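You operate a simulated robot arm through the tools that you are given. There is no shell and no other tool. Be economical: measure what you need, move in short steps, check, and stop when the job is done.

The job below is to be done with a simulated two-armed robot. You get a single attempt, and the scene is never put back.

## Task
Pick up the pins carton with one hand, pass it to the other hand and put it in the black tray on the white bench. Set down upright: pins carton.

It is judged by the outcome, as a careful person would: the job done as asked, and still so three seconds after it is handed in. It fails if anything else is knocked over, pushed out of place, dropped, spilled or broken.

## Robot
Two 7-joint arms with two-finger grippers on one trunk, on a base that drives. Base frame: it is fixed to the floor where the robot stands at the start and does not move with it; the origin is under the middle of the robot, x ahead of it, y to its left, z up; the surface under the hand at the start is at about z = 810. Units: mm, rad, N and s.
The left shoulder is at the start at [85, 216, 1117], the right one opposite. With the tool pointing down near the work surface each hand reaches from about 320 to 840 mm from the robot's upright axis, wherever it stands, measured 20 degrees to its own side. Places, roughly: black tray on the white bench (19x19 cm) [-3260, -2200, 860]. Payload 3.18 kg a hand.
Tool frame (each hand has its own): the origin (TCP) lies between the finger pads and is the grasp point; the fingertips stand 30 mm ahead of it; z points along the fingers, y is the line along which they close. Largest opening 144 mm; the body of the gripper starts 103 mm behind the TCP.
Orientation is that of the tool frame in the base frame, as [roll, pitch, yaw] about the fixed x, y, z axes, in that order (R = Rz(yaw) Ry(pitch) Rx(roll)). With the fingers straight down and closing along the base's y, the tool's x points along the base's -x, its y along +y and its z along -z.

## Interface
- The arms move only by the tool drive_tool. It takes "left_motion", "right_motion" or both (then of equal length, played together; a hand with none holds still); each is a list of rows, each a list of 3 entries, a list of its own where there are three numbers: the shift along the base's x, y, z in mm, then the turn, a rotation vector about the base's x, y, z in rad, then the opening, from 0 (shut) to 1 (fully open). In form: [[[tx, ty, tz], [wx, wy, wz], grip], ...]. A call has 1 to 12 rows; each row shifts and turns the commanded pose from where the row before left it. Each row takes 0.2 s and may step no farther than 50 mm and 0.15 rad from the row before; otherwise, or with a gripper value out of range, the whole call is refused. A pose out of reach is approached as far as the arm can. The call stops where the force on the tool passes 40 N (or 10 N more than at its start, if that is more) or the arm is blocked; 0.2 s more then pass. The fingers move at their own pace and stop on an object; they squeeze with about 26 N. The grip force told is the motor's: it shows also when the fingers shut on nothing. Time passes only in rows, and 0.2 s behind the last, so rows that do not move let the fingers close. The reply holds the time, the measured pose of the TCP, the force on the tool along the base axes, the opening and the grip force, in the units named above and with some noise, with the torque about the TCP (base axes, N m) and any sound that the robot's microphone picked up, and new pictures: "show" is both (left out), scene, wrist or none (wrist: the cameras of the hands that moved).
- Cameras (640 x 400 px; columns grow to the right, rows downward): "scene" is now at [165.3, -36.8, 1290]; the picture's right is [-0.46, -0.89, 0.00], its down [-0.65, 0.33, -0.69] and it looks along [0.61, -0.32, -0.73] (base axes); focal length 250 px, centre (320, 200). "left" rides on the left gripper at [76, -16, -143] in its tool frame; the picture's right is [0.21, 0.98, 0.00], its down [-0.84, 0.18, -0.51] and it looks along [-0.50, 0.11, 0.86] (tool axes); focal length 218 px, centre (320, 200). "right" rides on the right gripper at [77, 16, -143] in its tool frame; the picture's right is [-0.21, 0.98, 0.00], its down [-0.84, -0.18, -0.51] and it looks along [-0.50, -0.11, 0.86] (tool axes); focal length 218 px, centre (320, 200). There is no depth. A picture from a camera that has moved, and an enlarged one, comes with that camera's place and axes in the base frame and with its lens.
- move_column(by): slides the trunk up (or, below 0, down) by that many mm; the arms and the scene camera ride with it, the base frame stays. It gives what a move gives, with no picture.
- steer(legs): drives the robot by 1 to 6 legs, each [ahead, left, turn to the left] in mm, mm and rad, along the robot's own axes; the way and the turn of a leg run together, so that a leg with both is an arc; at most 1500 mm and 3.142 rad a leg. The arms and the cameras ride along, it lands a little off, and it stops where it bumps. It gives what a move gives, and a new picture of the scene camera.
- pan_tilt(pan, tilt): turns the head with the scene camera to pan (to the left, within 1.396 rad either way) and tilt (down, from -0.506 to 1.204), counted from straight ahead of the robot. It gives what a move gives, and a new picture of the scene camera.
- enlarge(camera, box): a new picture of the part [left, top, right, bottom] of that camera's present view, enlarged. It takes no simulated time.
- sign_off(): hands the job in; it is judged then, once.

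Work in short steps. Places have to be worked out from the pictures, the camera data and where the tool is seen: move nearer, look again, correct. Check each grasp and each placing, and mend what went wrong. You have 120 turns and 260 pictures in all, those below and enlarged ones among them. Open the grippers and draw the arms clear of the work before you hand the job in, unless the task says otherwise; then end with one line.

The tools are called after "Request:" as name(argument=value, ...) on one line, values as JSON. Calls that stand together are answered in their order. drive_tool: Moves the arms, as the interface text tells. Its arguments: {"type":"object","properties":{"left_motion":{"type":"array"},"right_motion":{"type":"array"},"show":{"type":"string","enum":["both","scene","wrist","none"]}},"required":[]} The other tools are called the same way: move_column (by) slides the trunk up or down; steer (legs) drives the base; pan_tilt (pan, tilt) turns the head that bears the scene camera; enlarge (camera, box) takes an enlarged picture of a part of a camera's view; sign_off () hands the job in.

At the start:

```text
t: 0.0
left_position: [493.6, 25.7, 1073.8]
left_tcp_rot: [-3.141, 0.0, 3.141]
left_ft_force: [-0.1, -0.8, -0.4]
left_ft_torque: [0.01, 0.01, 0.01]
left_opening: 143.9
left_gripper_force: 0.1
right_position: [327.7, -260.5, 1065.4]
right_tcp_rot: [-3.14, -0.001, 3.14]
right_ft_force: [0.5, -0.5, -0.1]
right_ft_torque: [-0.02, 0.02, 0.02]
right_opening: 144.0
right_gripper_force: 0.1
trunk travel left (down, up): [-200.0, 169.0]
robot x, y, heading: [-2.0, -1.7, 0.001]
head pan, tilt: [-0.476, 0.815]
```

scene: 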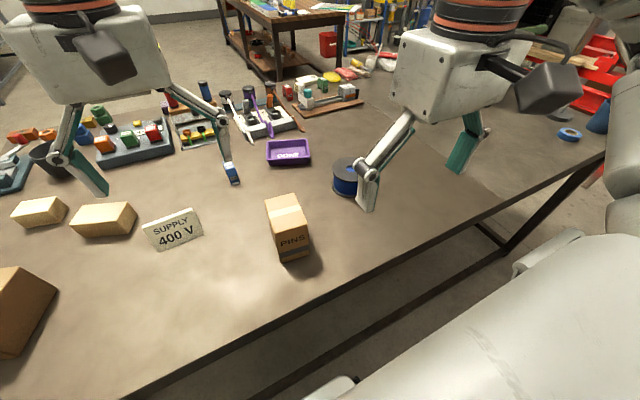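
right: 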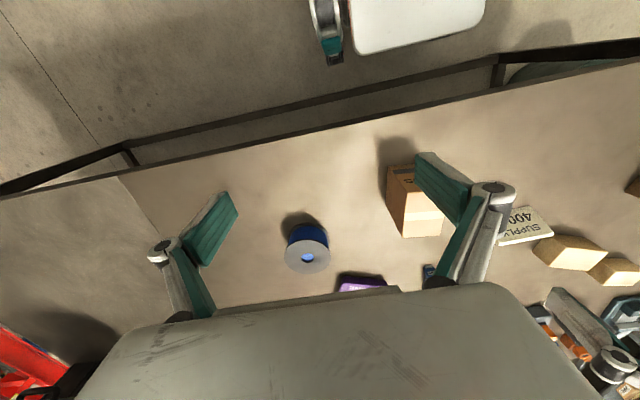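
left: 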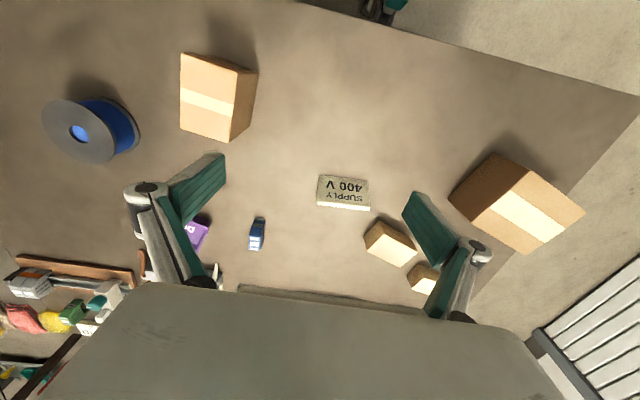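

I'll look at the carton closely in the scene and left-hand views to measure it.

Request:
enlarge(camera="scene", box=[230, 170, 350, 280])

Request:
enlarge(camera="left", box=[150, 30, 290, 160])

Request:
enlarge(camera="right", box=[360, 140, 480, 260])

```text
3.64 times, centred on (290, 225) of scene
camera zoom: at [165.3, -36.8, 1290.0], right [-0.46, -0.89, 0.0], down [-0.65, 0.33, -0.69], along [0.61, -0.32, -0.73], focal length 909 px, centre (429, 109)
```

zoom: 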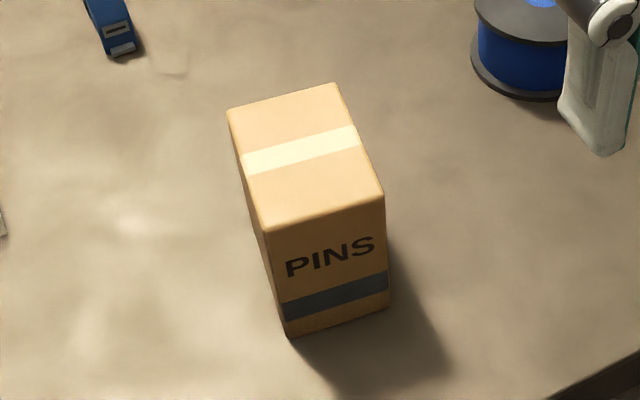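

```text
3.08 times, centred on (220, 95) of left
camera zoom: at [418.5, 10.1, 1215.4], right [-0.21, 0.98, 0.0], down [0.84, 0.18, 0.51], along [0.5, 0.11, -0.86], focal length 672 px, centre (628, 523)
```

zoom: 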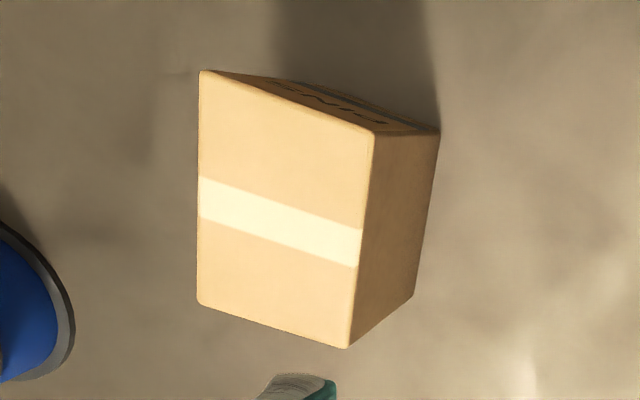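

```text
3.33 times, centred on (420, 200) of right
camera zoom: at [252.1, -244.9, 1207.7], right [0.21, 0.98, 0.0], down [0.84, -0.18, 0.51], along [0.5, -0.11, -0.86], focal length 728 px, centre (-13, 200)
```

zoom: 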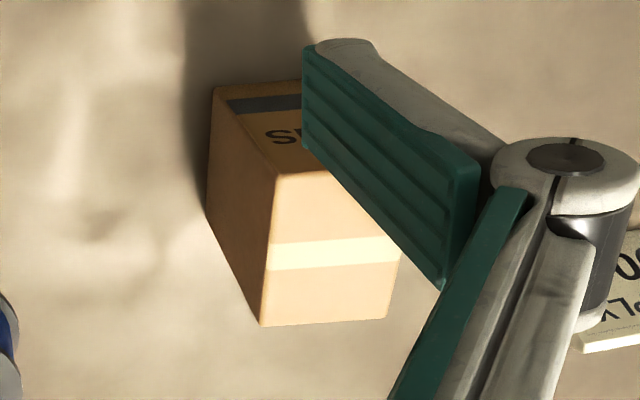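

The carton measures about 63 (y) × 91 (x) × 104 mm tall, centred near (483, -126) and turned about -0.11 rad. The right hand will pick it from above and the left will take it from the side. First I clear the left hand and bring the right hand over the carton.

Request:
drive_tool(left_motion=[[[0, 45, 0], [0, 0, 0], 1], [[0, 45, 0], [0, 0, 0], 1], [[0, 45, 0], [0, 0, 0], 1], [[0, 45, 0], [0, 0, 0], 1], [[0, 0, 0], [0, 0, 0], 1], [[0, 0, 0], [0, 0, 0], 1]], right_motion=[[[0, 0, 0], [0, 0, 0], 1], [[31, 27, 0], [0, 0, -0.055], 1], [[31, 27, 0], [0, 0, -0.055], 1], [[31, 27, 0], [0, 0, 0], 1], [[31, 27, 0], [0, 0, 0], 1], [[31, 27, 0], [0, 0, 0], 1]])

```text
t: 1.4
left_position: [494.9, 206.1, 1072.4]
left_tcp_rot: [-3.14, 0.002, -3.139]
left_ft_force: [-0.1, -0.2, 0.0]
left_ft_torque: [-0.01, 0.01, 0.02]
left_opening: 143.9
left_gripper_force: 0.1
right_position: [482.5, -125.8, 1064.4]
right_tcp_rot: [-3.14, 0.0, 3.032]
right_ft_force: [0.4, -0.3, -0.5]
right_ft_torque: [-0.05, 0.0, -0.04]
right_opening: 144.0
right_gripper_force: 0.1
trunk travel left (down, up): [-200.0, 169.0]
robot x, y, heading: [2.2, -1.5, -0.001]
head pan, tilt: [-0.476, 0.815]
camera scene: at [165.7, -35.3, 1289.9], right [-0.46, -0.89, 0.0], down [-0.65, 0.33, -0.69], along [0.61, -0.32, -0.73], focal length 250 px, centre (320, 200)
camera right: at [409.3, -101.6, 1206.7], right [0.31, 0.95, 0.0], down [0.82, -0.27, 0.51], along [0.48, -0.16, -0.86], focal length 218 px, centre (320, 200)
camera left: at [418.3, 190.3, 1213.8], right [-0.21, 0.98, 0.0], down [0.84, 0.18, 0.51], along [0.5, 0.1, -0.86], focal length 218 px, centre (320, 200)
```

scene: 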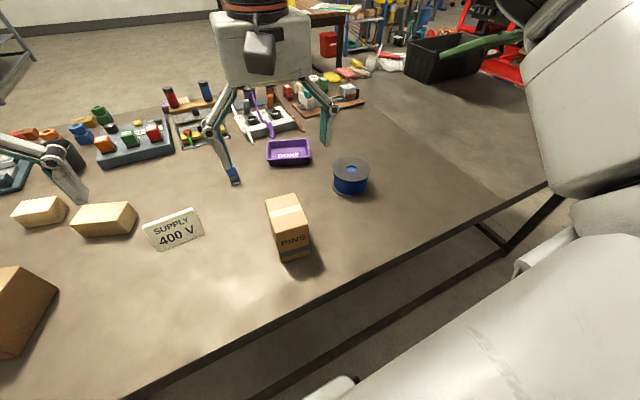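
right: 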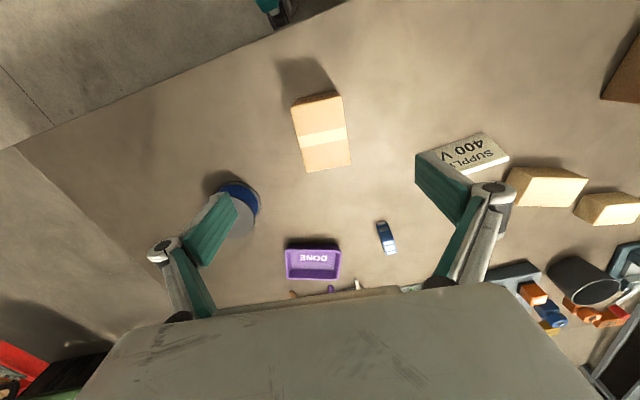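
left: 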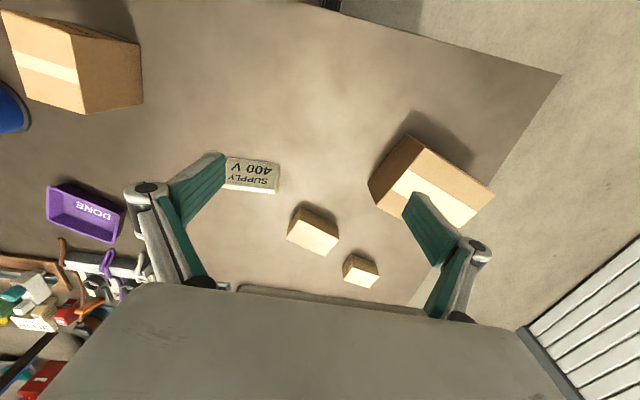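

The wrist view agrees on the carton's place to within 5 mm. I lower the right hand until the tips are just below the carton's top, then check.

Request:
drive_tool(right_motion=[[[0, 0, -45], [0, 0, 0], 1], [[0, 0, -45], [0, 0, 0], 1], [[0, 0, -45], [0, 0, 0], 1], [[0, 0, 0], [0, 0, 0], 1]])

```text
t: 2.4
left_position: [493.5, 204.1, 1072.9]
left_tcp_rot: [3.141, 0.002, 3.141]
left_ft_force: [-0.1, 0.2, 1.0]
left_ft_torque: [0.02, 0.03, 0.01]
left_opening: 143.7
left_gripper_force: 0.1
right_position: [481.5, -126.6, 928.8]
right_tcp_rot: [-3.141, -0.001, 3.032]
right_ft_force: [-0.4, 0.4, 0.4]
right_ft_torque: [0.03, -0.02, -0.01]
right_opening: 144.0
right_gripper_force: 0.1
trunk travel left (down, up): [-200.0, 169.0]
robot x, y, heading: [-5.9, 0.4, 0.001]
head pan, tilt: [-0.476, 0.815]
camera scene: at [164.6, -36.8, 1290.2], right [-0.46, -0.89, 0.0], down [-0.65, 0.33, -0.69], along [0.61, -0.32, -0.73], focal length 250 px, centre (320, 200)
camera right: at [408.6, -102.5, 1072.5], right [0.31, 0.95, 0.0], down [0.82, -0.27, 0.51], along [0.48, -0.16, -0.86], focal length 218 px, centre (320, 200)
```

scene: 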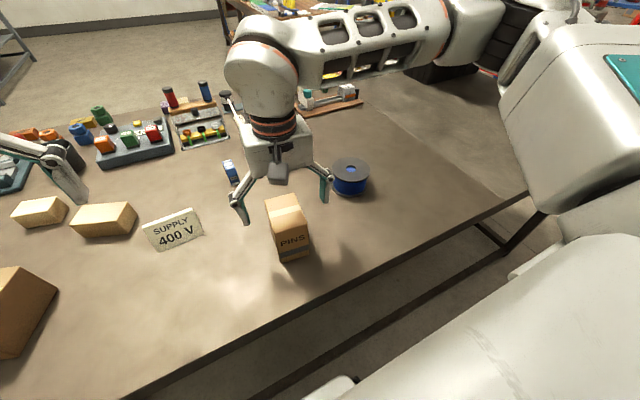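
right: 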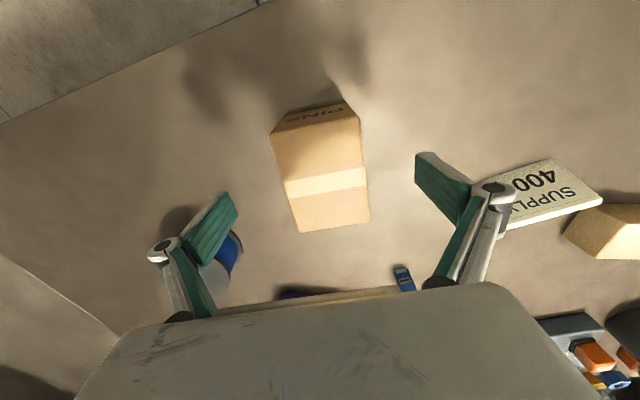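

The carton sits centrally between the fingers. I descend to z≈885 and close.

Request:
drive_tool(right_motion=[[[-1, 1, -22], [0, 0, 0], 1], [[0, 1, -22], [0, 0, 0], 1], [[0, 0, 0], [0, 0, 0], 0.6], [[0, 0, 0], [0, 0, 0], 0.4], [[0, 0, 0], [0, 0, 0], 0.2], [[0, 0, 0], [0, 0, 0], 0.2]])

```text
t: 3.8
left_position: [494.0, 203.7, 1072.1]
left_tcp_rot: [-3.14, 0.001, -3.142]
left_ft_force: [-0.1, -0.1, -0.4]
left_ft_torque: [0.01, -0.02, 0.01]
left_opening: 144.1
left_gripper_force: 0.0
right_position: [483.4, -122.3, 887.0]
right_tcp_rot: [3.14, -0.001, 3.032]
right_ft_force: [0.8, 0.3, -0.4]
right_ft_torque: [0.06, -0.18, -0.01]
right_opening: 64.6
right_gripper_force: 26.3
trunk travel left (down, up): [-200.0, 169.0]
robot x, y, heading: [-0.8, -2.3, -0.001]
head pan, tilt: [-0.476, 0.815]
camera scene: at [165.3, -36.8, 1290.0], right [-0.46, -0.89, 0.0], down [-0.65, 0.33, -0.69], along [0.61, -0.32, -0.73], focal length 250 px, centre (320, 200)
camera right: at [408.3, -99.2, 1029.3], right [0.31, 0.95, 0.0], down [0.82, -0.27, 0.51], along [0.48, -0.16, -0.86], focal length 218 px, centre (320, 200)
```

scene: 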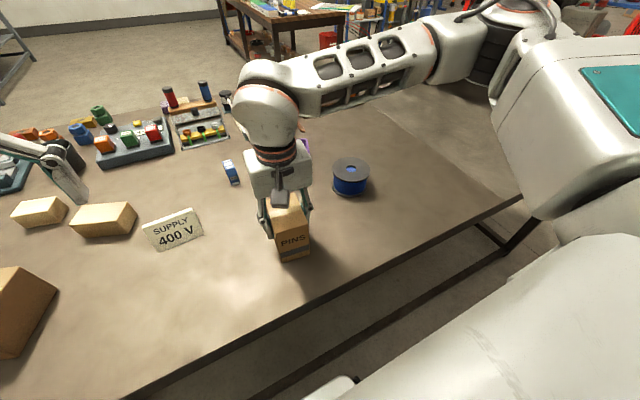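
right: 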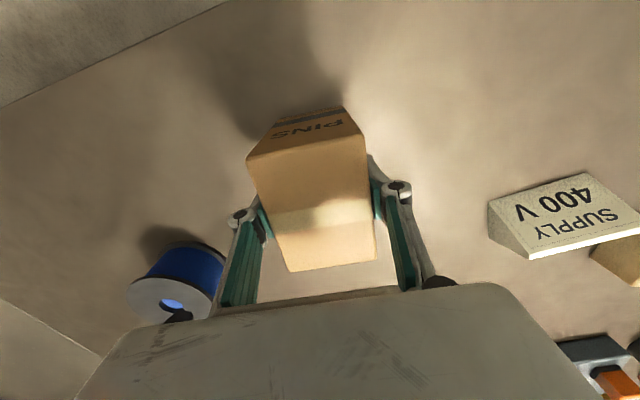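

Grip confirmed (64.6 mm, 26 N). I lift the carton straight up and square it to the base, while the left hand yaws -90° so that it will close along x.

Request:
drive_tool(left_motion=[[[0, 0, 0], [0, 0, -0.143], 1], [[0, 0, 0], [0, 0, -0.143], 1], [[0, 0, 0], [0, 0, -0.143], 1], [[0, 0, 0], [0, 0, -0.143], 1], [[0, 0, 0], [0, 0, -0.143], 1], [[0, 0, 0], [0, 0, -0.143], 1], [[0, 0, 0], [0, 0, -0.143], 1], [[0, 0, 0], [0, 0, -0.143], 1], [[0, 0, 0], [0, 0, -0.143], 1], [[0, 0, 0], [0, 0, -0.143], 1], [[0, 0, 0], [0, 0, -0.141], 1], [[0, 0, 0], [0, 0, 0], 1]], right_motion=[[[0, 0, 10], [0, 0, 0], 0.2], [[0, 0, 20], [0, 0, 0], 0.2], [[0, 0, 25], [0, 0, 0], 0.2], [[0, 0, 25], [0, 0, 0], 0.2], [[0, 0, 25], [0, 0, 0], 0.2], [[0, 0, 25], [0, 0, 0], 0.2], [[0, 0, 25], [0, 0, 0], 0.2], [[0, 0, 25], [0, 0, 0.03], 0.2], [[0, 0, 25], [0, 0, 0.04], 0.2], [[0, 0, 10], [0, 0, 0.04], 0.2], [[0, 0, 0], [0, 0, 0], 0.2], [[0, 0, 0], [0, 0, 0], 0.2]])

```text
t: 6.4
left_position: [494.3, 204.1, 1073.7]
left_tcp_rot: [3.141, 0.0, 2.81]
left_ft_force: [-0.6, 0.3, -0.5]
left_ft_torque: [-0.02, 0.0, 0.02]
left_opening: 144.0
left_gripper_force: 0.1
left hand out of reach, approached as far as the arm can: row 3, 4, 5, 6, 7, 8, 9, 10, 11
right_position: [483.6, -123.7, 1099.7]
right_tcp_rot: [3.141, -0.002, -3.14]
right_ft_force: [-0.6, 0.2, -2.6]
right_ft_torque: [0.01, 0.02, -0.01]
right_opening: 64.8
right_gripper_force: 26.3
trunk travel left (down, up): [-200.0, 169.0]
robot x, y, heading: [-3.6, 2.2, 0.001]
head pan, tilt: [-0.476, 0.815]
camera scene: at [165.4, -36.8, 1289.9], right [-0.46, -0.89, 0.0], down [-0.65, 0.33, -0.69], along [0.61, -0.32, -0.73], focal length 250 px, centre (320, 200)
camera right: at [406.6, -107.6, 1242.8], right [0.21, 0.98, 0.0], down [0.84, -0.18, 0.51], along [0.5, -0.11, -0.86], focal length 218 px, centre (320, 200)
camera left: at [417.2, 215.3, 1215.4], right [0.12, 0.99, 0.0], down [0.86, -0.11, 0.51], along [0.5, -0.06, -0.86], focal length 218 px, centre (320, 200)
```

scene: 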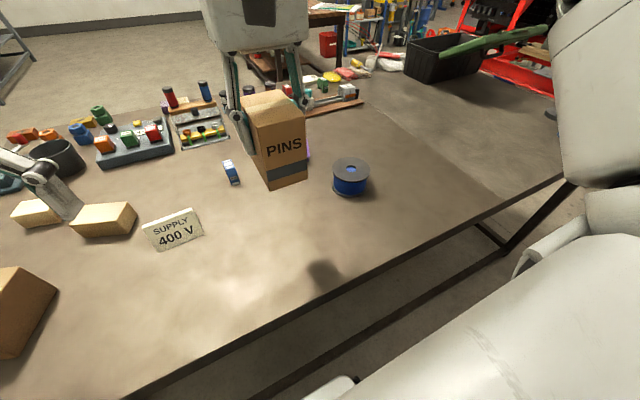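
right: 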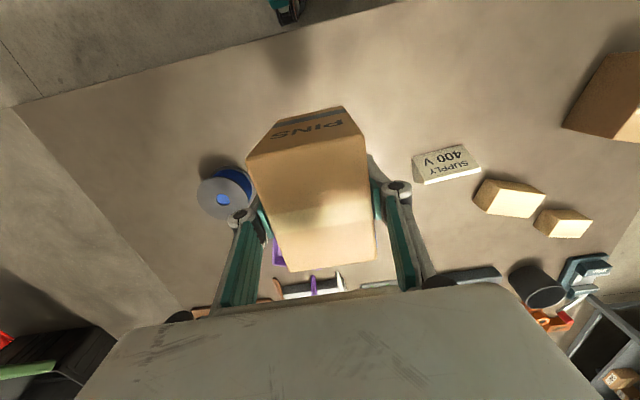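
left: 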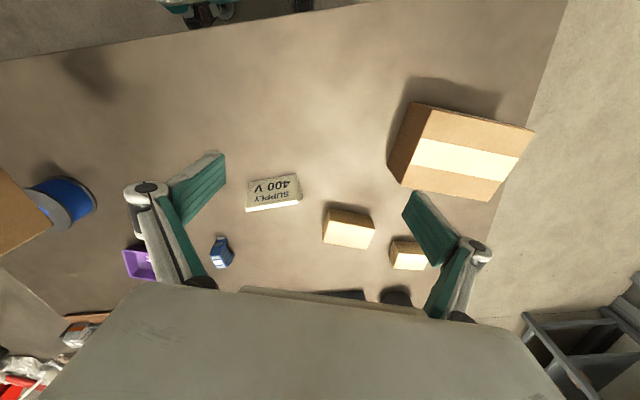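

The carton lifted cleanly (weighs about 0.25 kg), but the left wrist can't yaw that way past -0.33 rad. I try yawing it the other way.

Request:
drive_tool(left_motion=[[[0, 0, 0], [0, 0, 0.15], 1], [[0, 0, 0], [0, 0, 0.15], 1], [[0, 0, 0], [0, 0, 0.15], 1], [[0, 0, 0], [0, 0, 0.15], 1], [[0, 0, 0], [0, 0, 0.15], 1], [[0, 0, 0], [0, 0, 0.15], 1], [[0, 0, 0], [0, 0, 0.15], 1], [[0, 0, 0], [0, 0, 0.15], 1], [[0, 0, 0], [0, 0, 0.15], 1], [[0, 0, 0], [0, 0, 0.15], 1], [[0, 0, 0], [0, 0, 0.15], 1], [[0, 0, 0], [0, 0, 0.15], 1]], show="none")

```text
t: 9.0
left_position: [494.3, 207.1, 1074.0]
left_tcp_rot: [3.141, 0.0, -1.672]
left_ft_force: [-0.5, 1.1, 0.2]
left_ft_torque: [-0.05, 0.05, -0.06]
left_opening: 143.6
left_gripper_force: 0.1
right_position: [482.1, -123.5, 1101.1]
right_tcp_rot: [3.141, -0.001, 3.141]
right_ft_force: [-0.3, -0.9, -3.3]
right_ft_torque: [0.02, -0.01, -0.01]
right_opening: 64.2
right_gripper_force: 26.1
trunk travel left (down, up): [-200.0, 169.0]
robot x, y, heading: [0.2, 0.8, 0.004]
head pan, tilt: [-0.476, 0.815]
```

That way works. I finish the yaw and tilt the left hand so that its fingers point toward -y, about 15° below horizontal.

Request:
drive_tool(left_motion=[[[0, 0, 0], [0, 0, 0.1], 1], [[0, 0, 0], [-0.145, 0, 0], 1], [[0, 0, 0], [-0.145, 0, 0], 1], [[0, 0, 0], [-0.145, 0, 0], 1], [[0, 0, 0], [-0.145, 0, 0], 1], [[0, 0, 0], [-0.145, 0, 0], 1], [[0, 0, 0], [-0.145, 0, 0], 1], [[0, 0, 0], [-0.145, 0, 0], 1], [[0, 0, 0], [-0.145, 0, 0], 1], [[0, 0, 0], [-0.145, 0, 0], 1], [[0, 0, 0], [0, 0, 0], 1]])

```text
t: 11.4
left_position: [493.3, 205.9, 1075.7]
left_tcp_rot: [-3.122, -1.307, -1.592]
left_ft_force: [-0.6, 0.2, 0.6]
left_ft_torque: [0.02, 0.01, -0.03]
left_opening: 144.0
left_gripper_force: 0.0
right_position: [482.6, -123.8, 1100.2]
right_tcp_rot: [-3.141, -0.003, 3.141]
right_ft_force: [-0.2, -0.8, -2.9]
right_ft_torque: [-0.02, -0.03, -0.01]
right_opening: 64.4
right_gripper_force: 25.3
trunk travel left (down, up): [-200.0, 169.0]
robot x, y, heading: [-1.9, 1.8, 0.001]
head pan, tilt: [-0.476, 0.815]
camera scene: at [165.2, -37.1, 1290.0], right [-0.46, -0.89, 0.0], down [-0.65, 0.33, -0.69], along [0.61, -0.32, -0.73], focal length 250 px, centre (320, 200)
camera left: at [511.2, 324.1, 1184.6], right [-0.98, -0.05, 0.2], down [-0.18, 0.71, -0.68], along [-0.1, -0.7, -0.7], focal length 218 px, centre (320, 200)
```

scene: 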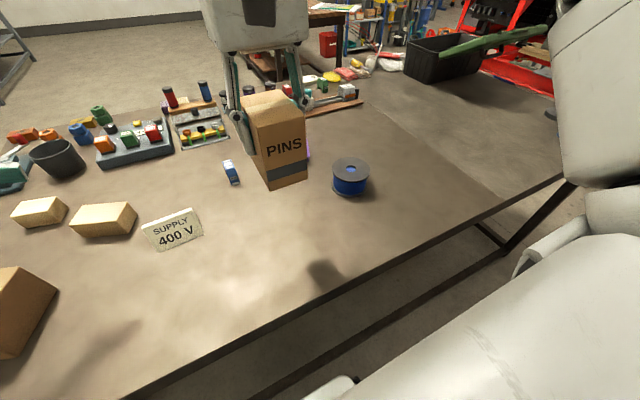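
left: 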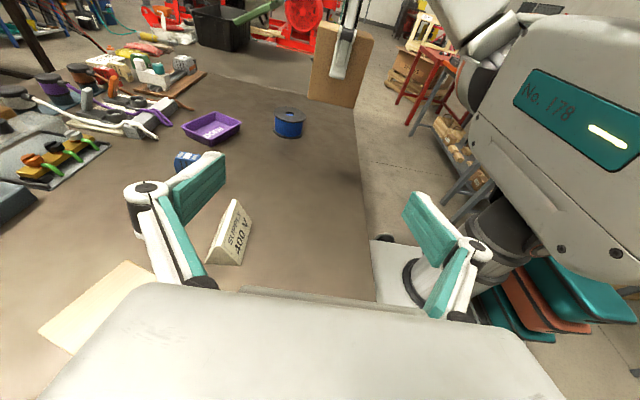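

The left hand is in a good receiving pose with a clear view. I bring both hands toward each other: the carton to y≈-40 and the left TCP to (483, 62, 1070), stopping short of contact.

Request:
drive_tool(left_motion=[[[-3, -36, -2], [0, 0, 0], 1], [[-3, -36, -2], [0, 0, 0], 1], [[-3, -36, -1], [0, 0, 0], 1], [[-1, -36, 0], [0, 0, 0], 1], [[0, 0, 0], [0, 0, 0], 1]], right_motion=[[[0, 21, 0], [0, 0, 0], 0.2], [[0, 21, 0], [0, 0, 0], 0.2], [[0, 21, 0], [0, 0, 0], 0.2], [[0, 21, 0], [0, 0, 0], 0.2], [[0, 0, 0], [0, 0, 0], 0.2]])

Request:
pan_tilt(pan=-0.1, tilt=0.6)

```text
t: 12.6
left_position: [485.0, 63.2, 1067.4]
left_tcp_rot: [-3.123, -1.305, -1.587]
left_ft_force: [0.4, 0.1, -0.8]
left_ft_torque: [-0.01, -0.02, -0.03]
left_opening: 144.1
left_gripper_force: 0.1
right_position: [482.3, -39.6, 1101.6]
right_tcp_rot: [3.141, -0.002, 3.141]
right_ft_force: [-0.3, -0.8, -2.5]
right_ft_torque: [0.0, 0.0, 0.01]
right_opening: 64.5
right_gripper_force: 26.5
trunk travel left (down, up): [-200.0, 169.0]
robot x, y, heading: [0.6, -0.7, 0.005]
head pan, tilt: [-0.476, 0.815]
camera scene: at [165.2, -36.8, 1290.0], right [-0.46, -0.89, 0.0], down [-0.65, 0.33, -0.69], along [0.61, -0.32, -0.73], focal length 250 px, centre (320, 200)
camera right: at [405.6, -22.9, 1244.2], right [0.21, 0.98, 0.0], down [0.84, -0.18, 0.51], along [0.5, -0.11, -0.86], focal length 218 px, centre (320, 200)
camera left: at [501.3, 180.8, 1177.3], right [-0.98, -0.05, 0.2], down [-0.18, 0.71, -0.68], along [-0.1, -0.7, -0.71], focal length 218 px, centre (320, 200)
```

scene: 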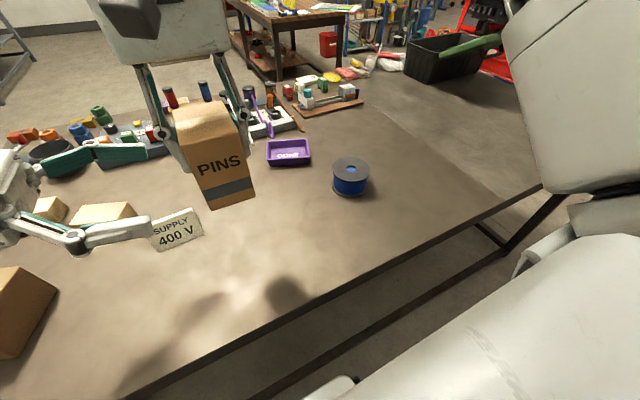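
right: 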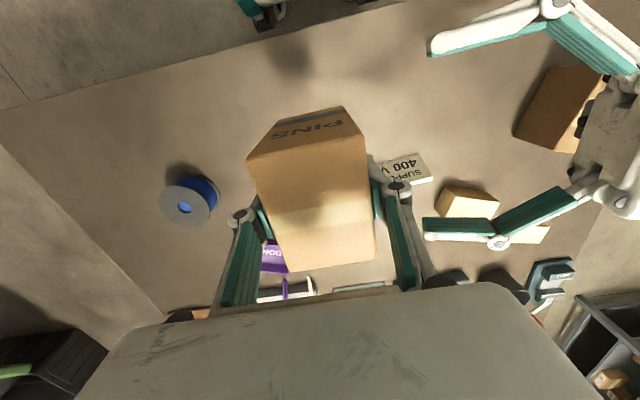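
left: 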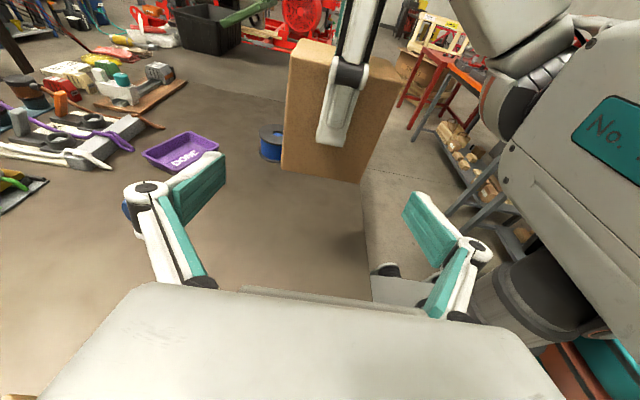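

```text
t: 13.4
left_position: [485.3, 64.4, 1066.3]
left_tcp_rot: [-3.124, -1.304, -1.588]
left_ft_force: [-0.4, -0.1, -0.2]
left_ft_torque: [0.01, -0.01, 0.01]
left_opening: 144.1
left_gripper_force: 0.1
right_position: [481.1, -37.8, 1101.9]
right_tcp_rot: [-3.142, 0.0, 3.141]
right_ft_force: [0.4, -0.8, -3.1]
right_ft_torque: [0.0, -0.01, 0.02]
right_opening: 64.2
right_gripper_force: 25.8
trunk travel left (down, up): [-200.0, 169.0]
robot x, y, heading: [-0.6, 4.8, 0.0]
head pan, tilt: [-0.099, 0.6]
camera scene: at [182.3, -9.0, 1308.0], right [-0.1, -0.99, 0.0], down [-0.56, 0.06, -0.82], along [0.82, -0.08, -0.57], focal length 250 px, centre (320, 200)
```

scene: 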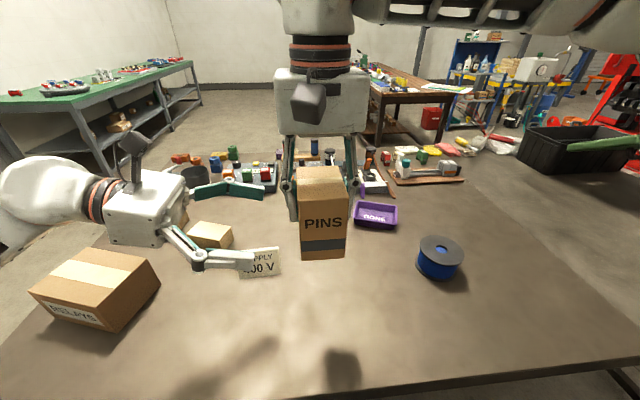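

The geometry looks right: the carton is centred between the left fingers in x and the giver's parts are clear. I slide the left hand in about 90 mm so that the pads flank the carton's ±x faces.

Request:
drive_tool(left_motion=[[[-1, -30, 0], [0, 0, 0], 1], [[-1, -30, 0], [0, 0, 0], 1], [[0, -30, 0], [0, 0, 0], 1], [[0, 0, 0], [0, 0, 0], 1]])

```text
t: 14.4
left_position: [481.6, -27.4, 1069.2]
left_tcp_rot: [-3.124, -1.306, -1.589]
left_ft_force: [0.5, -0.5, 0.4]
left_ft_torque: [-0.01, -0.01, 0.03]
left_opening: 144.1
left_gripper_force: 0.0
right_position: [481.0, -38.4, 1101.4]
right_tcp_rot: [-3.142, -0.003, 3.142]
right_ft_force: [-0.3, -0.4, -2.7]
right_ft_torque: [-0.01, -0.04, 0.0]
right_opening: 64.4
right_gripper_force: 25.8
trunk travel left (down, up): [-200.0, 169.0]
robot x, y, heading: [2.1, 3.3, -0.0]
head pan, tilt: [-0.099, 0.6]
camera scene: at [182.2, -8.4, 1308.1], right [-0.1, -1.0, 0.0], down [-0.56, 0.06, -0.83], along [0.82, -0.08, -0.56], focal length 250 px, centre (320, 200)
camera left: at [498.1, 90.8, 1178.3], right [-0.98, -0.05, 0.2], down [-0.18, 0.71, -0.68], along [-0.1, -0.7, -0.71], focal length 218 px, centre (320, 200)
```

scene: 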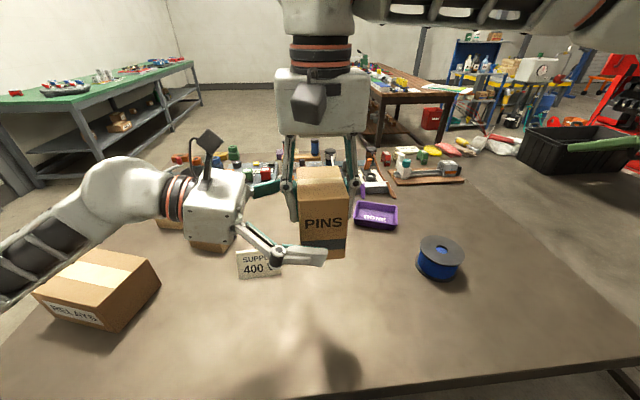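
left: 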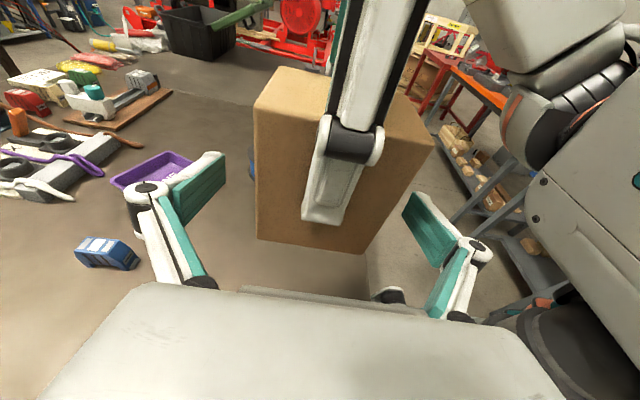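

The pads flank the carton. I close the left fingers while the right keeps holding.

Request:
drive_tool(left_motion=[[[0, 0, 3], [0, 0, 0], 0.8], [[0, 0, 0], [0, 0, 0], 0.7], [[0, 0, 0], [0, 0, 0], 0.6], [[0, 0, 0], [0, 0, 0], 0.45], [[0, 0, 0], [0, 0, 0], 0.4], [[0, 0, 0], [0, 0, 0], 0.4]])

```text
t: 15.8
left_position: [480.4, -29.0, 1070.3]
left_tcp_rot: [-3.129, -1.306, -1.587]
left_ft_force: [-16.4, 9.7, 2.1]
left_ft_torque: [0.08, 0.21, -0.43]
left_opening: 89.4
left_gripper_force: 26.8
right_position: [482.4, -39.6, 1102.1]
right_tcp_rot: [3.141, 0.003, 3.14]
right_ft_force: [16.6, -8.6, -6.6]
right_ft_torque: [-0.38, -0.67, 0.25]
right_opening: 64.4
right_gripper_force: 26.0
trunk travel left (down, up): [-200.0, 169.0]
robot x, y, heading: [-0.5, 1.3, 0.001]
head pan, tilt: [-0.099, 0.6]
camera scene: at [182.4, -8.9, 1308.0], right [-0.1, -1.0, 0.0], down [-0.56, 0.06, -0.82], along [0.82, -0.08, -0.57], focal length 250 px, centre (320, 200)
camera left: at [498.2, 89.9, 1181.7], right [-0.98, -0.05, 0.2], down [-0.18, 0.71, -0.68], along [-0.11, -0.7, -0.71], focal length 218 px, centre (320, 200)
```

scene: 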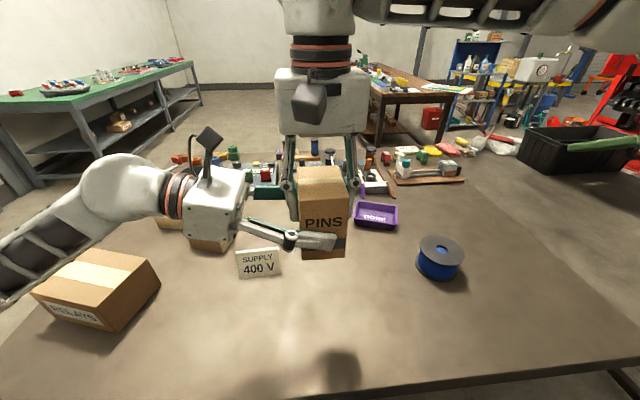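
left: 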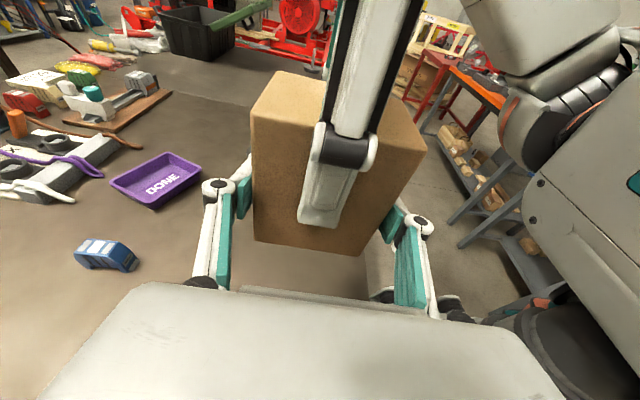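

The left has the carton (89.4 mm, 27 N), with some internal force between the hands. I ease the left 2 mm along -x, then open the right partway.

Request:
drive_tool(left_motion=[[[-2, 0, 0], [0, 0, 0], 0.4], [[0, 0, 0], [0, 0, 0], 0.4], [[0, 0, 0], [0, 0, 0], 0.4], [[0, 0, 0], [0, 0, 0], 0.4]], right_motion=[[[0, 0, 0], [0, 0, 0], 0.2], [[0, 0, 0], [0, 0, 0], 0.55], [[0, 0, 0], [0, 0, 0], 0.62], [[0, 0, 0], [0, 0, 0], 0.62]])

```text
t: 16.9
left_position: [480.0, -28.4, 1071.7]
left_tcp_rot: [-3.124, -1.305, -1.588]
left_ft_force: [-0.5, -0.2, -0.2]
left_ft_torque: [0.02, 0.01, 0.01]
left_opening: 89.8
left_gripper_force: 25.6
right_position: [481.0, -39.5, 1100.7]
right_tcp_rot: [-3.141, -0.002, -3.141]
right_ft_force: [-0.4, 0.0, 0.1]
right_ft_torque: [-0.02, -0.02, -0.03]
right_opening: 89.3
right_gripper_force: 0.1
trunk travel left (down, up): [-200.0, 169.0]
robot x, y, heading: [-1.9, -1.4, -0.005]
head pan, tilt: [-0.099, 0.6]
camera scene: at [182.4, -8.9, 1308.0], right [-0.1, -1.0, 0.0], down [-0.56, 0.06, -0.82], along [0.82, -0.08, -0.57], focal length 250 px, centre (320, 200)
camera right: at [405.6, -23.1, 1244.0], right [0.21, 0.98, 0.0], down [0.84, -0.18, 0.51], along [0.49, -0.11, -0.86], focal length 218 px, centre (320, 200)
camera left: at [496.8, 90.3, 1181.7], right [-0.98, -0.05, 0.2], down [-0.18, 0.71, -0.68], along [-0.1, -0.7, -0.71], focal length 218 px, centre (320, 200)
```

scene: 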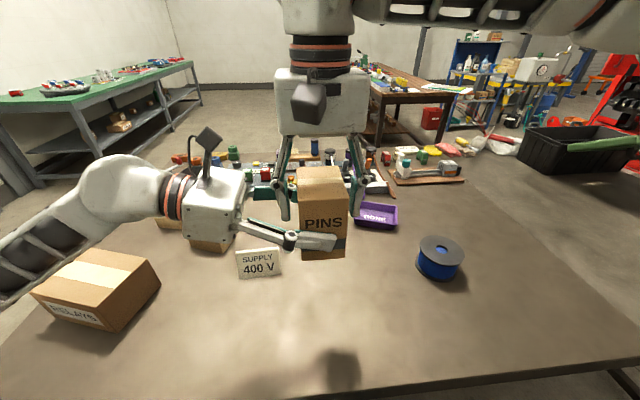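
right: 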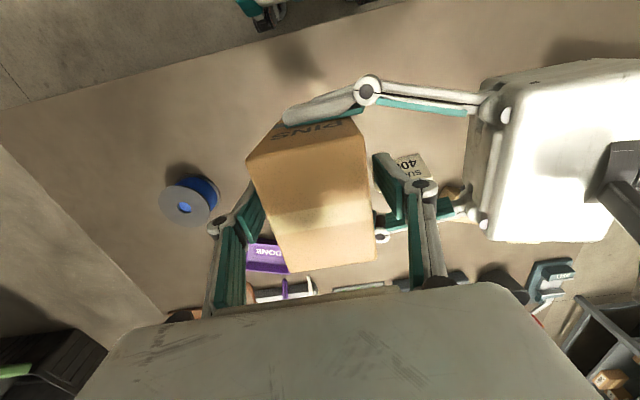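
left: 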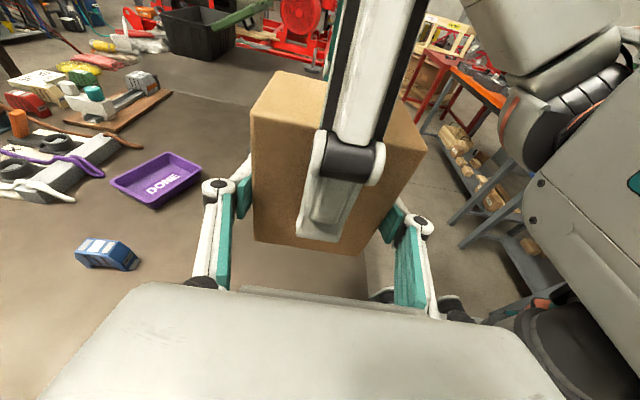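

The right has let go and the carton stays in the left hand. I raise the right clear and then move it away to its own side.

Request:
drive_tool(right_motion=[[[0, 0, 20], [0, 0, 0], 0.62], [[0, 0, 30], [0, 0, 0], 0.62], [[0, 0, 40], [0, 0, 0], 0.62], [[0, 0, 20], [0, 0, 0], 0.62], [[0, -45, 0], [0, 0, 0], 0.62], [[0, -50, 0], [0, 0, 0], 0.62], [[-20, -45, 0], [0, 0, 0], 0.62], [[-30, -40, 0], [0, 0, 0], 0.5], [[-40, -30, 0], [0, 0, 0], 0.4]])

```text
t: 18.9
left_position: [480.0, -28.7, 1072.3]
left_tcp_rot: [-3.119, -1.303, -1.594]
left_ft_force: [0.3, 0.8, 0.0]
left_ft_torque: [0.06, 0.01, 0.02]
left_opening: 89.5
left_gripper_force: 25.8
right_position: [391.2, -249.0, 1211.5]
right_tcp_rot: [3.141, 0.0, 3.14]
right_ft_force: [-0.2, 0.0, -0.4]
right_ft_torque: [0.02, -0.01, 0.0]
right_opening: 57.7
right_gripper_force: 0.1
trunk travel left (down, up): [-200.0, 169.0]
robot x, y, heading: [-1.8, 2.7, -0.002]
head pan, tilt: [-0.099, 0.6]
camera scene: at [181.3, -10.0, 1308.3], right [-0.1, -0.99, 0.0], down [-0.56, 0.06, -0.83], along [0.82, -0.08, -0.56], focal length 250 px, centre (320, 200)
camera right: at [316.4, -234.1, 1353.5], right [0.21, 0.98, 0.0], down [0.84, -0.18, 0.51], along [0.5, -0.11, -0.86], focal length 218 px, centre (320, 200)
```

scene: 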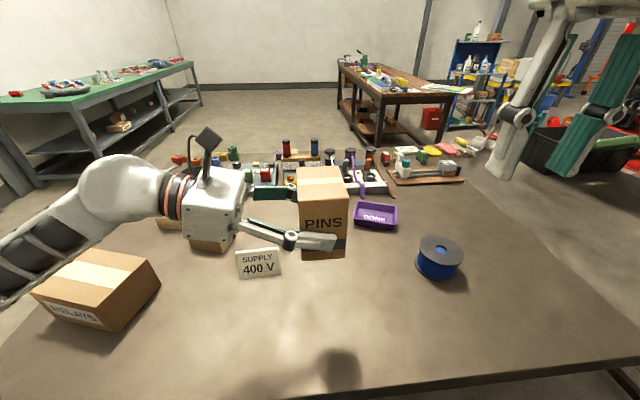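
right: 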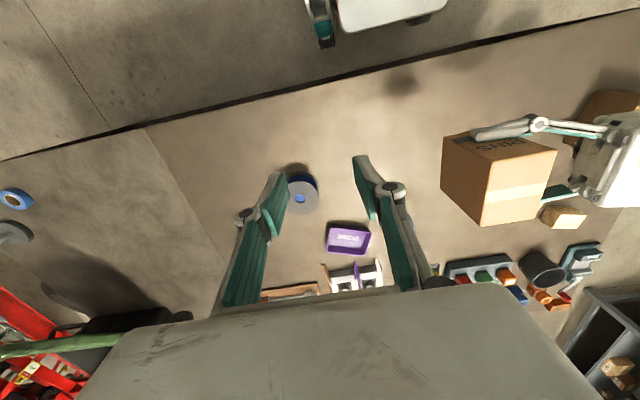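

Handover complete and the carton is upright in the left hand. Before driving I look to the right (toward the bench) and to the left.

Request:
pan_tilt(pan=-1.396, tilt=0.4)

Request:
pan_tilt(pan=1.396, tilt=0.4)

```text
t: 20.3
left_position: [480.0, -28.1, 1071.7]
left_tcp_rot: [-3.125, -1.305, -1.589]
left_ft_force: [-0.2, 0.2, 0.0]
left_ft_torque: [0.04, -0.02, 0.01]
left_opening: 89.9
left_gripper_force: 25.8
right_position: [393.7, -248.9, 1210.4]
right_tcp_rot: [-3.141, -0.001, -3.14]
right_ft_force: [0.9, 0.0, -1.1]
right_ft_torque: [0.02, 0.0, 0.03]
right_opening: 57.5
right_gripper_force: 0.1
trunk travel left (down, up): [-200.0, 169.0]
robot x, y, heading: [-1.7, -1.0, -0.001]
head pan, tilt: [-1.396, 0.4]
camera scene: at [110.6, -91.3, 1326.2], right [-0.98, -0.17, 0.0], down [-0.07, 0.38, -0.92], along [0.16, -0.91, -0.39], focal length 250 px, centre (320, 200)
```

scene: 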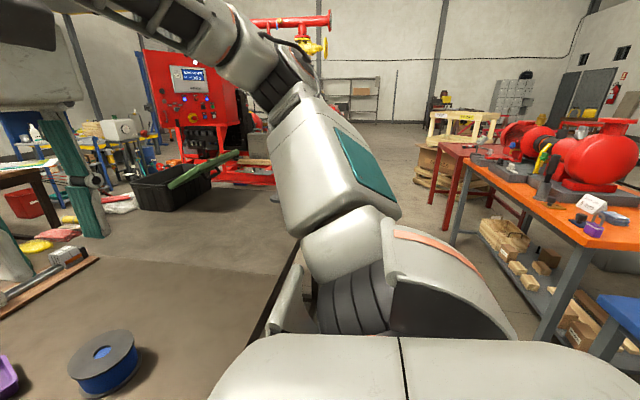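

```text
t: 22.8
left_position: [480.1, -28.8, 1071.0]
left_tcp_rot: [-3.124, -1.306, -1.589]
left_ft_force: [0.6, 0.3, 0.7]
left_ft_torque: [0.03, -0.03, 0.01]
left_opening: 89.5
left_gripper_force: 26.0
right_position: [394.8, -248.4, 1211.3]
right_tcp_rot: [-3.141, -0.002, 3.141]
right_ft_force: [0.4, -0.2, 0.4]
right_ft_torque: [0.03, -0.01, 0.01]
right_opening: 57.6
right_gripper_force: 0.0
trunk travel left (down, up): [-200.0, 169.0]
robot x, y, heading: [0.7, 2.1, -0.002]
head pan, tilt: [1.396, 0.4]
camera scene: at [110.6, 91.1, 1326.3], right [0.98, -0.17, 0.0], down [-0.07, -0.38, -0.92], along [0.16, 0.91, -0.39], focal length 250 px, centre (320, 200)
```

scene: 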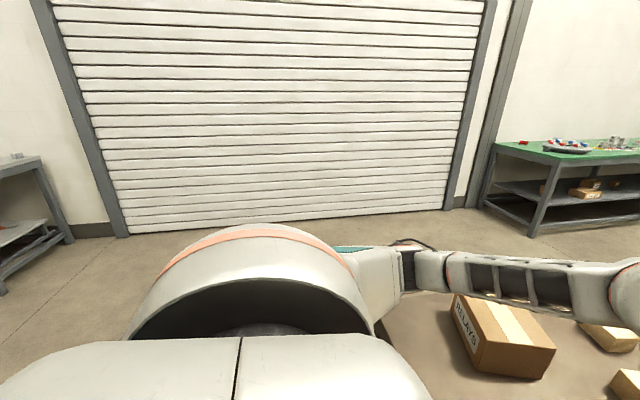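

There's open floor on the left and an orange bench to the right-rear. I back away from the table by 500 mm and look around from there.

Request:
steer(legs=[[-500, 0, 0]])

Request:
pan_tilt(pan=-1.396, tilt=0.35)

```text
t: 25.7
left_position: [-19.1, -27.6, 1071.5]
left_tcp_rot: [-3.125, -1.305, -1.589]
left_ft_force: [0.8, -0.5, -0.6]
left_ft_torque: [0.05, -0.01, 0.02]
left_opening: 90.1
left_gripper_force: 25.5
right_position: [-106.6, -249.0, 1210.4]
right_tcp_rot: [3.142, -0.003, 3.139]
right_ft_force: [-1.0, -0.2, -0.6]
right_ft_torque: [-0.01, -0.01, 0.02]
right_opening: 57.4
right_gripper_force: 0.1
trunk travel left (down, up): [-200.0, 169.0]
robot x, y, heading: [-500.3, -1.0, 0.0]
head pan, tilt: [1.396, 0.4]
camera scene: at [-388.8, 91.1, 1326.3], right [0.98, -0.17, 0.0], down [-0.07, -0.38, -0.92], along [0.16, 0.91, -0.39], focal length 250 px, centre (320, 200)
```

scene: 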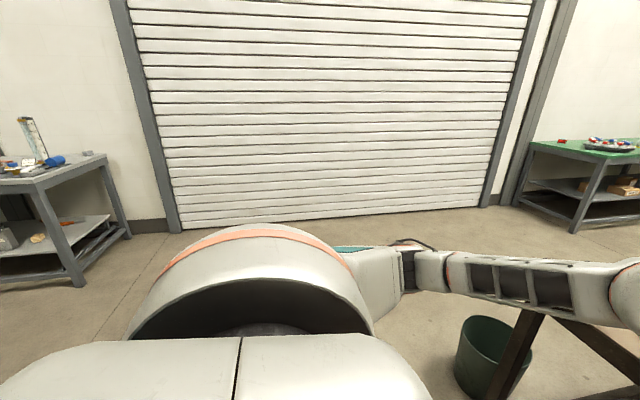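

```text
t: 28.2
left_position: [-18.3, -26.8, 1071.6]
left_tcp_rot: [-3.126, -1.304, -1.588]
left_ft_force: [-0.5, 0.7, 0.5]
left_ft_torque: [0.01, 0.01, 0.02]
left_opening: 89.8
left_gripper_force: 26.6
right_position: [-105.2, -247.9, 1210.5]
right_tcp_rot: [-3.141, -0.003, 3.141]
right_ft_force: [-0.2, 0.4, 0.5]
right_ft_torque: [-0.03, 0.01, -0.03]
right_opening: 57.5
right_gripper_force: 0.0
trunk travel left (down, up): [-200.0, 169.0]
robot x, y, heading: [-499.6, 6.0, 0.0]
head pan, tilt: [-1.396, 0.351]
camera scene: at [-388.2, -91.8, 1330.8], right [-0.98, -0.17, 0.0], down [-0.06, 0.34, -0.94], along [0.16, -0.92, -0.34], focal length 250 px, centre (320, 200)
```

scene: 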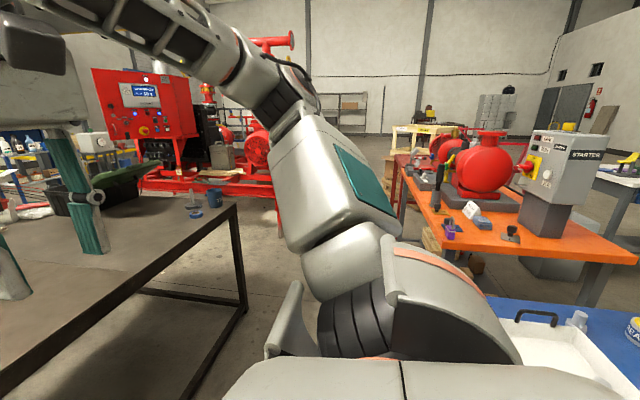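

A blue cart stands close at the right-rear. I move left 400 mm for space and turn left 90° to see the way behind me.

Request:
steer(legs=[[0, 400, 0], [0, 0, 1.571]])

Request:
pan_tilt(pan=1.2, tilt=0.35)

```text
t: 36.1
left_position: [-470.4, 880.7, 1071.6]
left_tcp_rot: [-3.124, -1.304, -0.015]
left_ft_force: [0.3, -0.6, 0.5]
left_ft_torque: [0.02, 0.02, 0.01]
left_opening: 89.7
left_gripper_force: 26.0
right_position: [-249.3, 794.4, 1210.8]
right_tcp_rot: [-3.14, -0.001, -1.569]
right_ft_force: [0.1, 1.1, 0.2]
right_ft_torque: [-0.01, 0.0, -0.01]
right_opening: 57.6
right_gripper_force: 0.0
trunk travel left (down, up): [-200.0, 169.0]
robot x, y, heading: [-496.0, 397.9, 1.575]
head pan, tilt: [-1.396, 0.351]
camera scene: at [-408.0, 512.8, 1330.8], right [0.18, -0.98, 0.0], down [-0.34, -0.06, -0.94], along [0.92, 0.16, -0.34], focal length 250 px, centre (320, 200)
```

scene: 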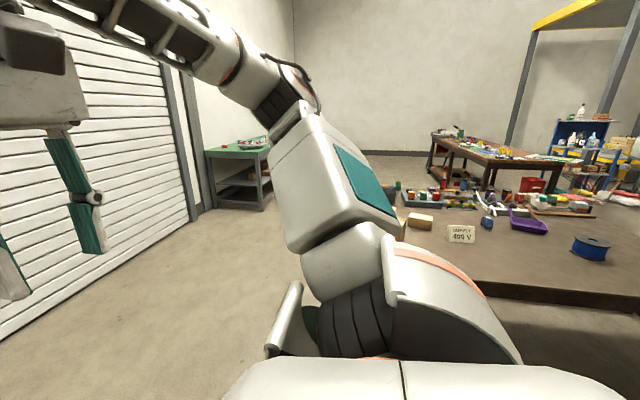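

```text
t: 38.4
left_position: [-470.4, 881.3, 1070.7]
left_tcp_rot: [-3.126, -1.306, -0.014]
left_ft_force: [0.4, -1.0, -0.5]
left_ft_torque: [-0.02, 0.08, 0.03]
left_opening: 89.5
left_gripper_force: 25.8
right_position: [-250.0, 795.4, 1210.0]
right_tcp_rot: [3.141, -0.002, -1.57]
right_ft_force: [0.2, -0.5, 0.2]
right_ft_torque: [0.02, 0.0, -0.03]
right_opening: 57.6
right_gripper_force: 0.1
trunk travel left (down, up): [-200.0, 169.0]
robot x, y, heading: [-497.4, 400.2, 1.573]
head pan, tilt: [1.201, 0.351]
camera scene: at [-586.3, 530.1, 1330.8], right [0.36, 0.93, 0.0], down [0.32, -0.12, -0.94], along [-0.88, 0.34, -0.34], focal length 250 px, centre (320, 200)
```

scene: 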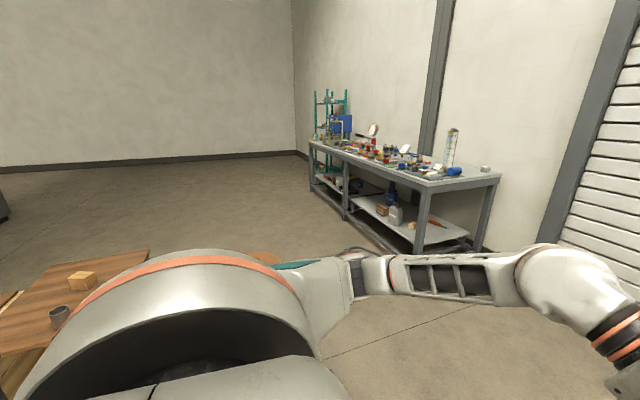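

A wooden table lies to world -x. I go 300 mm ahead and turn another 90° left to face the -x direction.

Request:
steer(legs=[[300, 0, 0], [0, 0, 1.571]])

Request:
pan_tilt(pan=0.7, tilt=0.35)

Request:
pan_tilt(pan=0.0, tilt=0.3)

```text
t: 44.2
left_position: [-978.6, 743.9, 1071.7]
left_tcp_rot: [-3.126, -1.306, 1.534]
left_ft_force: [0.1, 1.0, 0.1]
left_ft_torque: [-0.03, -0.01, -0.03]
left_opening: 89.7
left_gripper_force: 26.0
right_position: [-887.5, 962.3, 1209.5]
right_tcp_rot: [-3.141, -0.004, -0.018]
right_ft_force: [0.0, 0.2, -0.2]
right_ft_torque: [0.01, 0.0, -0.04]
right_opening: 57.3
right_gripper_force: 0.1
trunk travel left (down, up): [-200.0, 169.0]
robot x, y, heading: [-498.0, 708.7, 3.125]
head pan, tilt: [1.201, 0.351]
camera scene: at [-631.6, 622.0, 1330.8], right [-0.93, 0.38, 0.0], down [0.13, 0.32, -0.94], along [-0.36, -0.87, -0.34], focal length 250 px, centre (320, 200)
```

scene: 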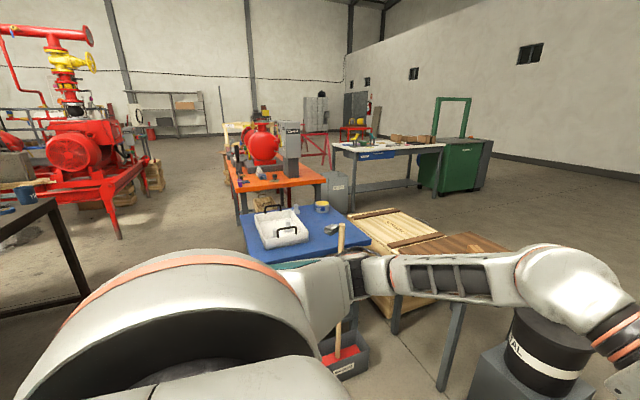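

```text
t: 45.2
left_position: [-979.1, 744.0, 1072.0]
left_tcp_rot: [-3.127, -1.305, 1.531]
left_ft_force: [0.4, 0.5, -0.2]
left_ft_torque: [-0.03, 0.0, -0.03]
left_opening: 89.4
left_gripper_force: 26.0
right_position: [-886.9, 962.7, 1210.8]
right_tcp_rot: [3.139, -0.002, -0.018]
right_ft_force: [0.3, -0.4, 0.3]
right_ft_torque: [-0.04, 0.04, -0.01]
right_opening: 57.6
right_gripper_force: 0.1
trunk travel left (down, up): [-200.0, 169.0]
robot x, y, heading: [-498.0, 703.9, 3.12]
head pan, tilt: [0.7, 0.351]
camera scene: at [-668.5, 649.7, 1330.8], right [-0.63, 0.78, 0.0], down [0.27, 0.22, -0.94], along [-0.73, -0.59, -0.34], focal length 250 px, centre (320, 200)
```

scene: 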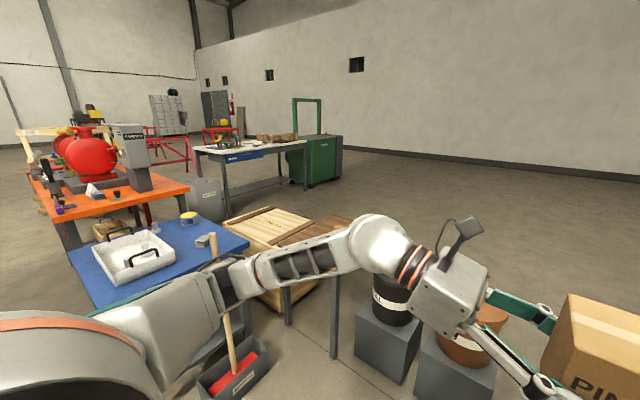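

```text
t: 46.2
left_position: [-977.9, 743.6, 1071.6]
left_tcp_rot: [-3.126, -1.305, 1.535]
left_ft_force: [0.5, -0.6, -0.5]
left_ft_torque: [-0.04, 0.01, -0.02]
left_opening: 89.7
left_gripper_force: 26.2
right_position: [-887.7, 963.6, 1211.4]
right_tcp_rot: [3.141, -0.002, -0.02]
right_ft_force: [0.1, 0.4, 0.1]
right_ft_torque: [0.0, -0.01, 0.01]
right_opening: 57.6
right_gripper_force: 0.1
trunk travel left (down, up): [-200.0, 169.0]
robot x, y, heading: [-500.3, 709.6, 3.123]
head pan, tilt: [0.0, 0.3]
camera scene: at [-689.5, 710.0, 1335.5], right [0.02, 1.0, 0.0], down [0.3, -0.01, -0.96], along [-0.95, 0.02, -0.3], focal length 250 px, centre (320, 200)
```

scene: 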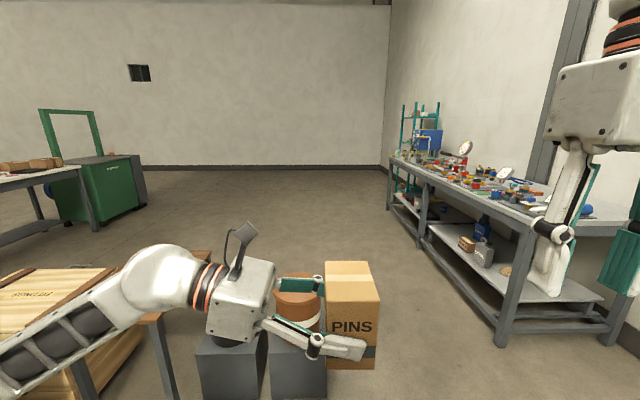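

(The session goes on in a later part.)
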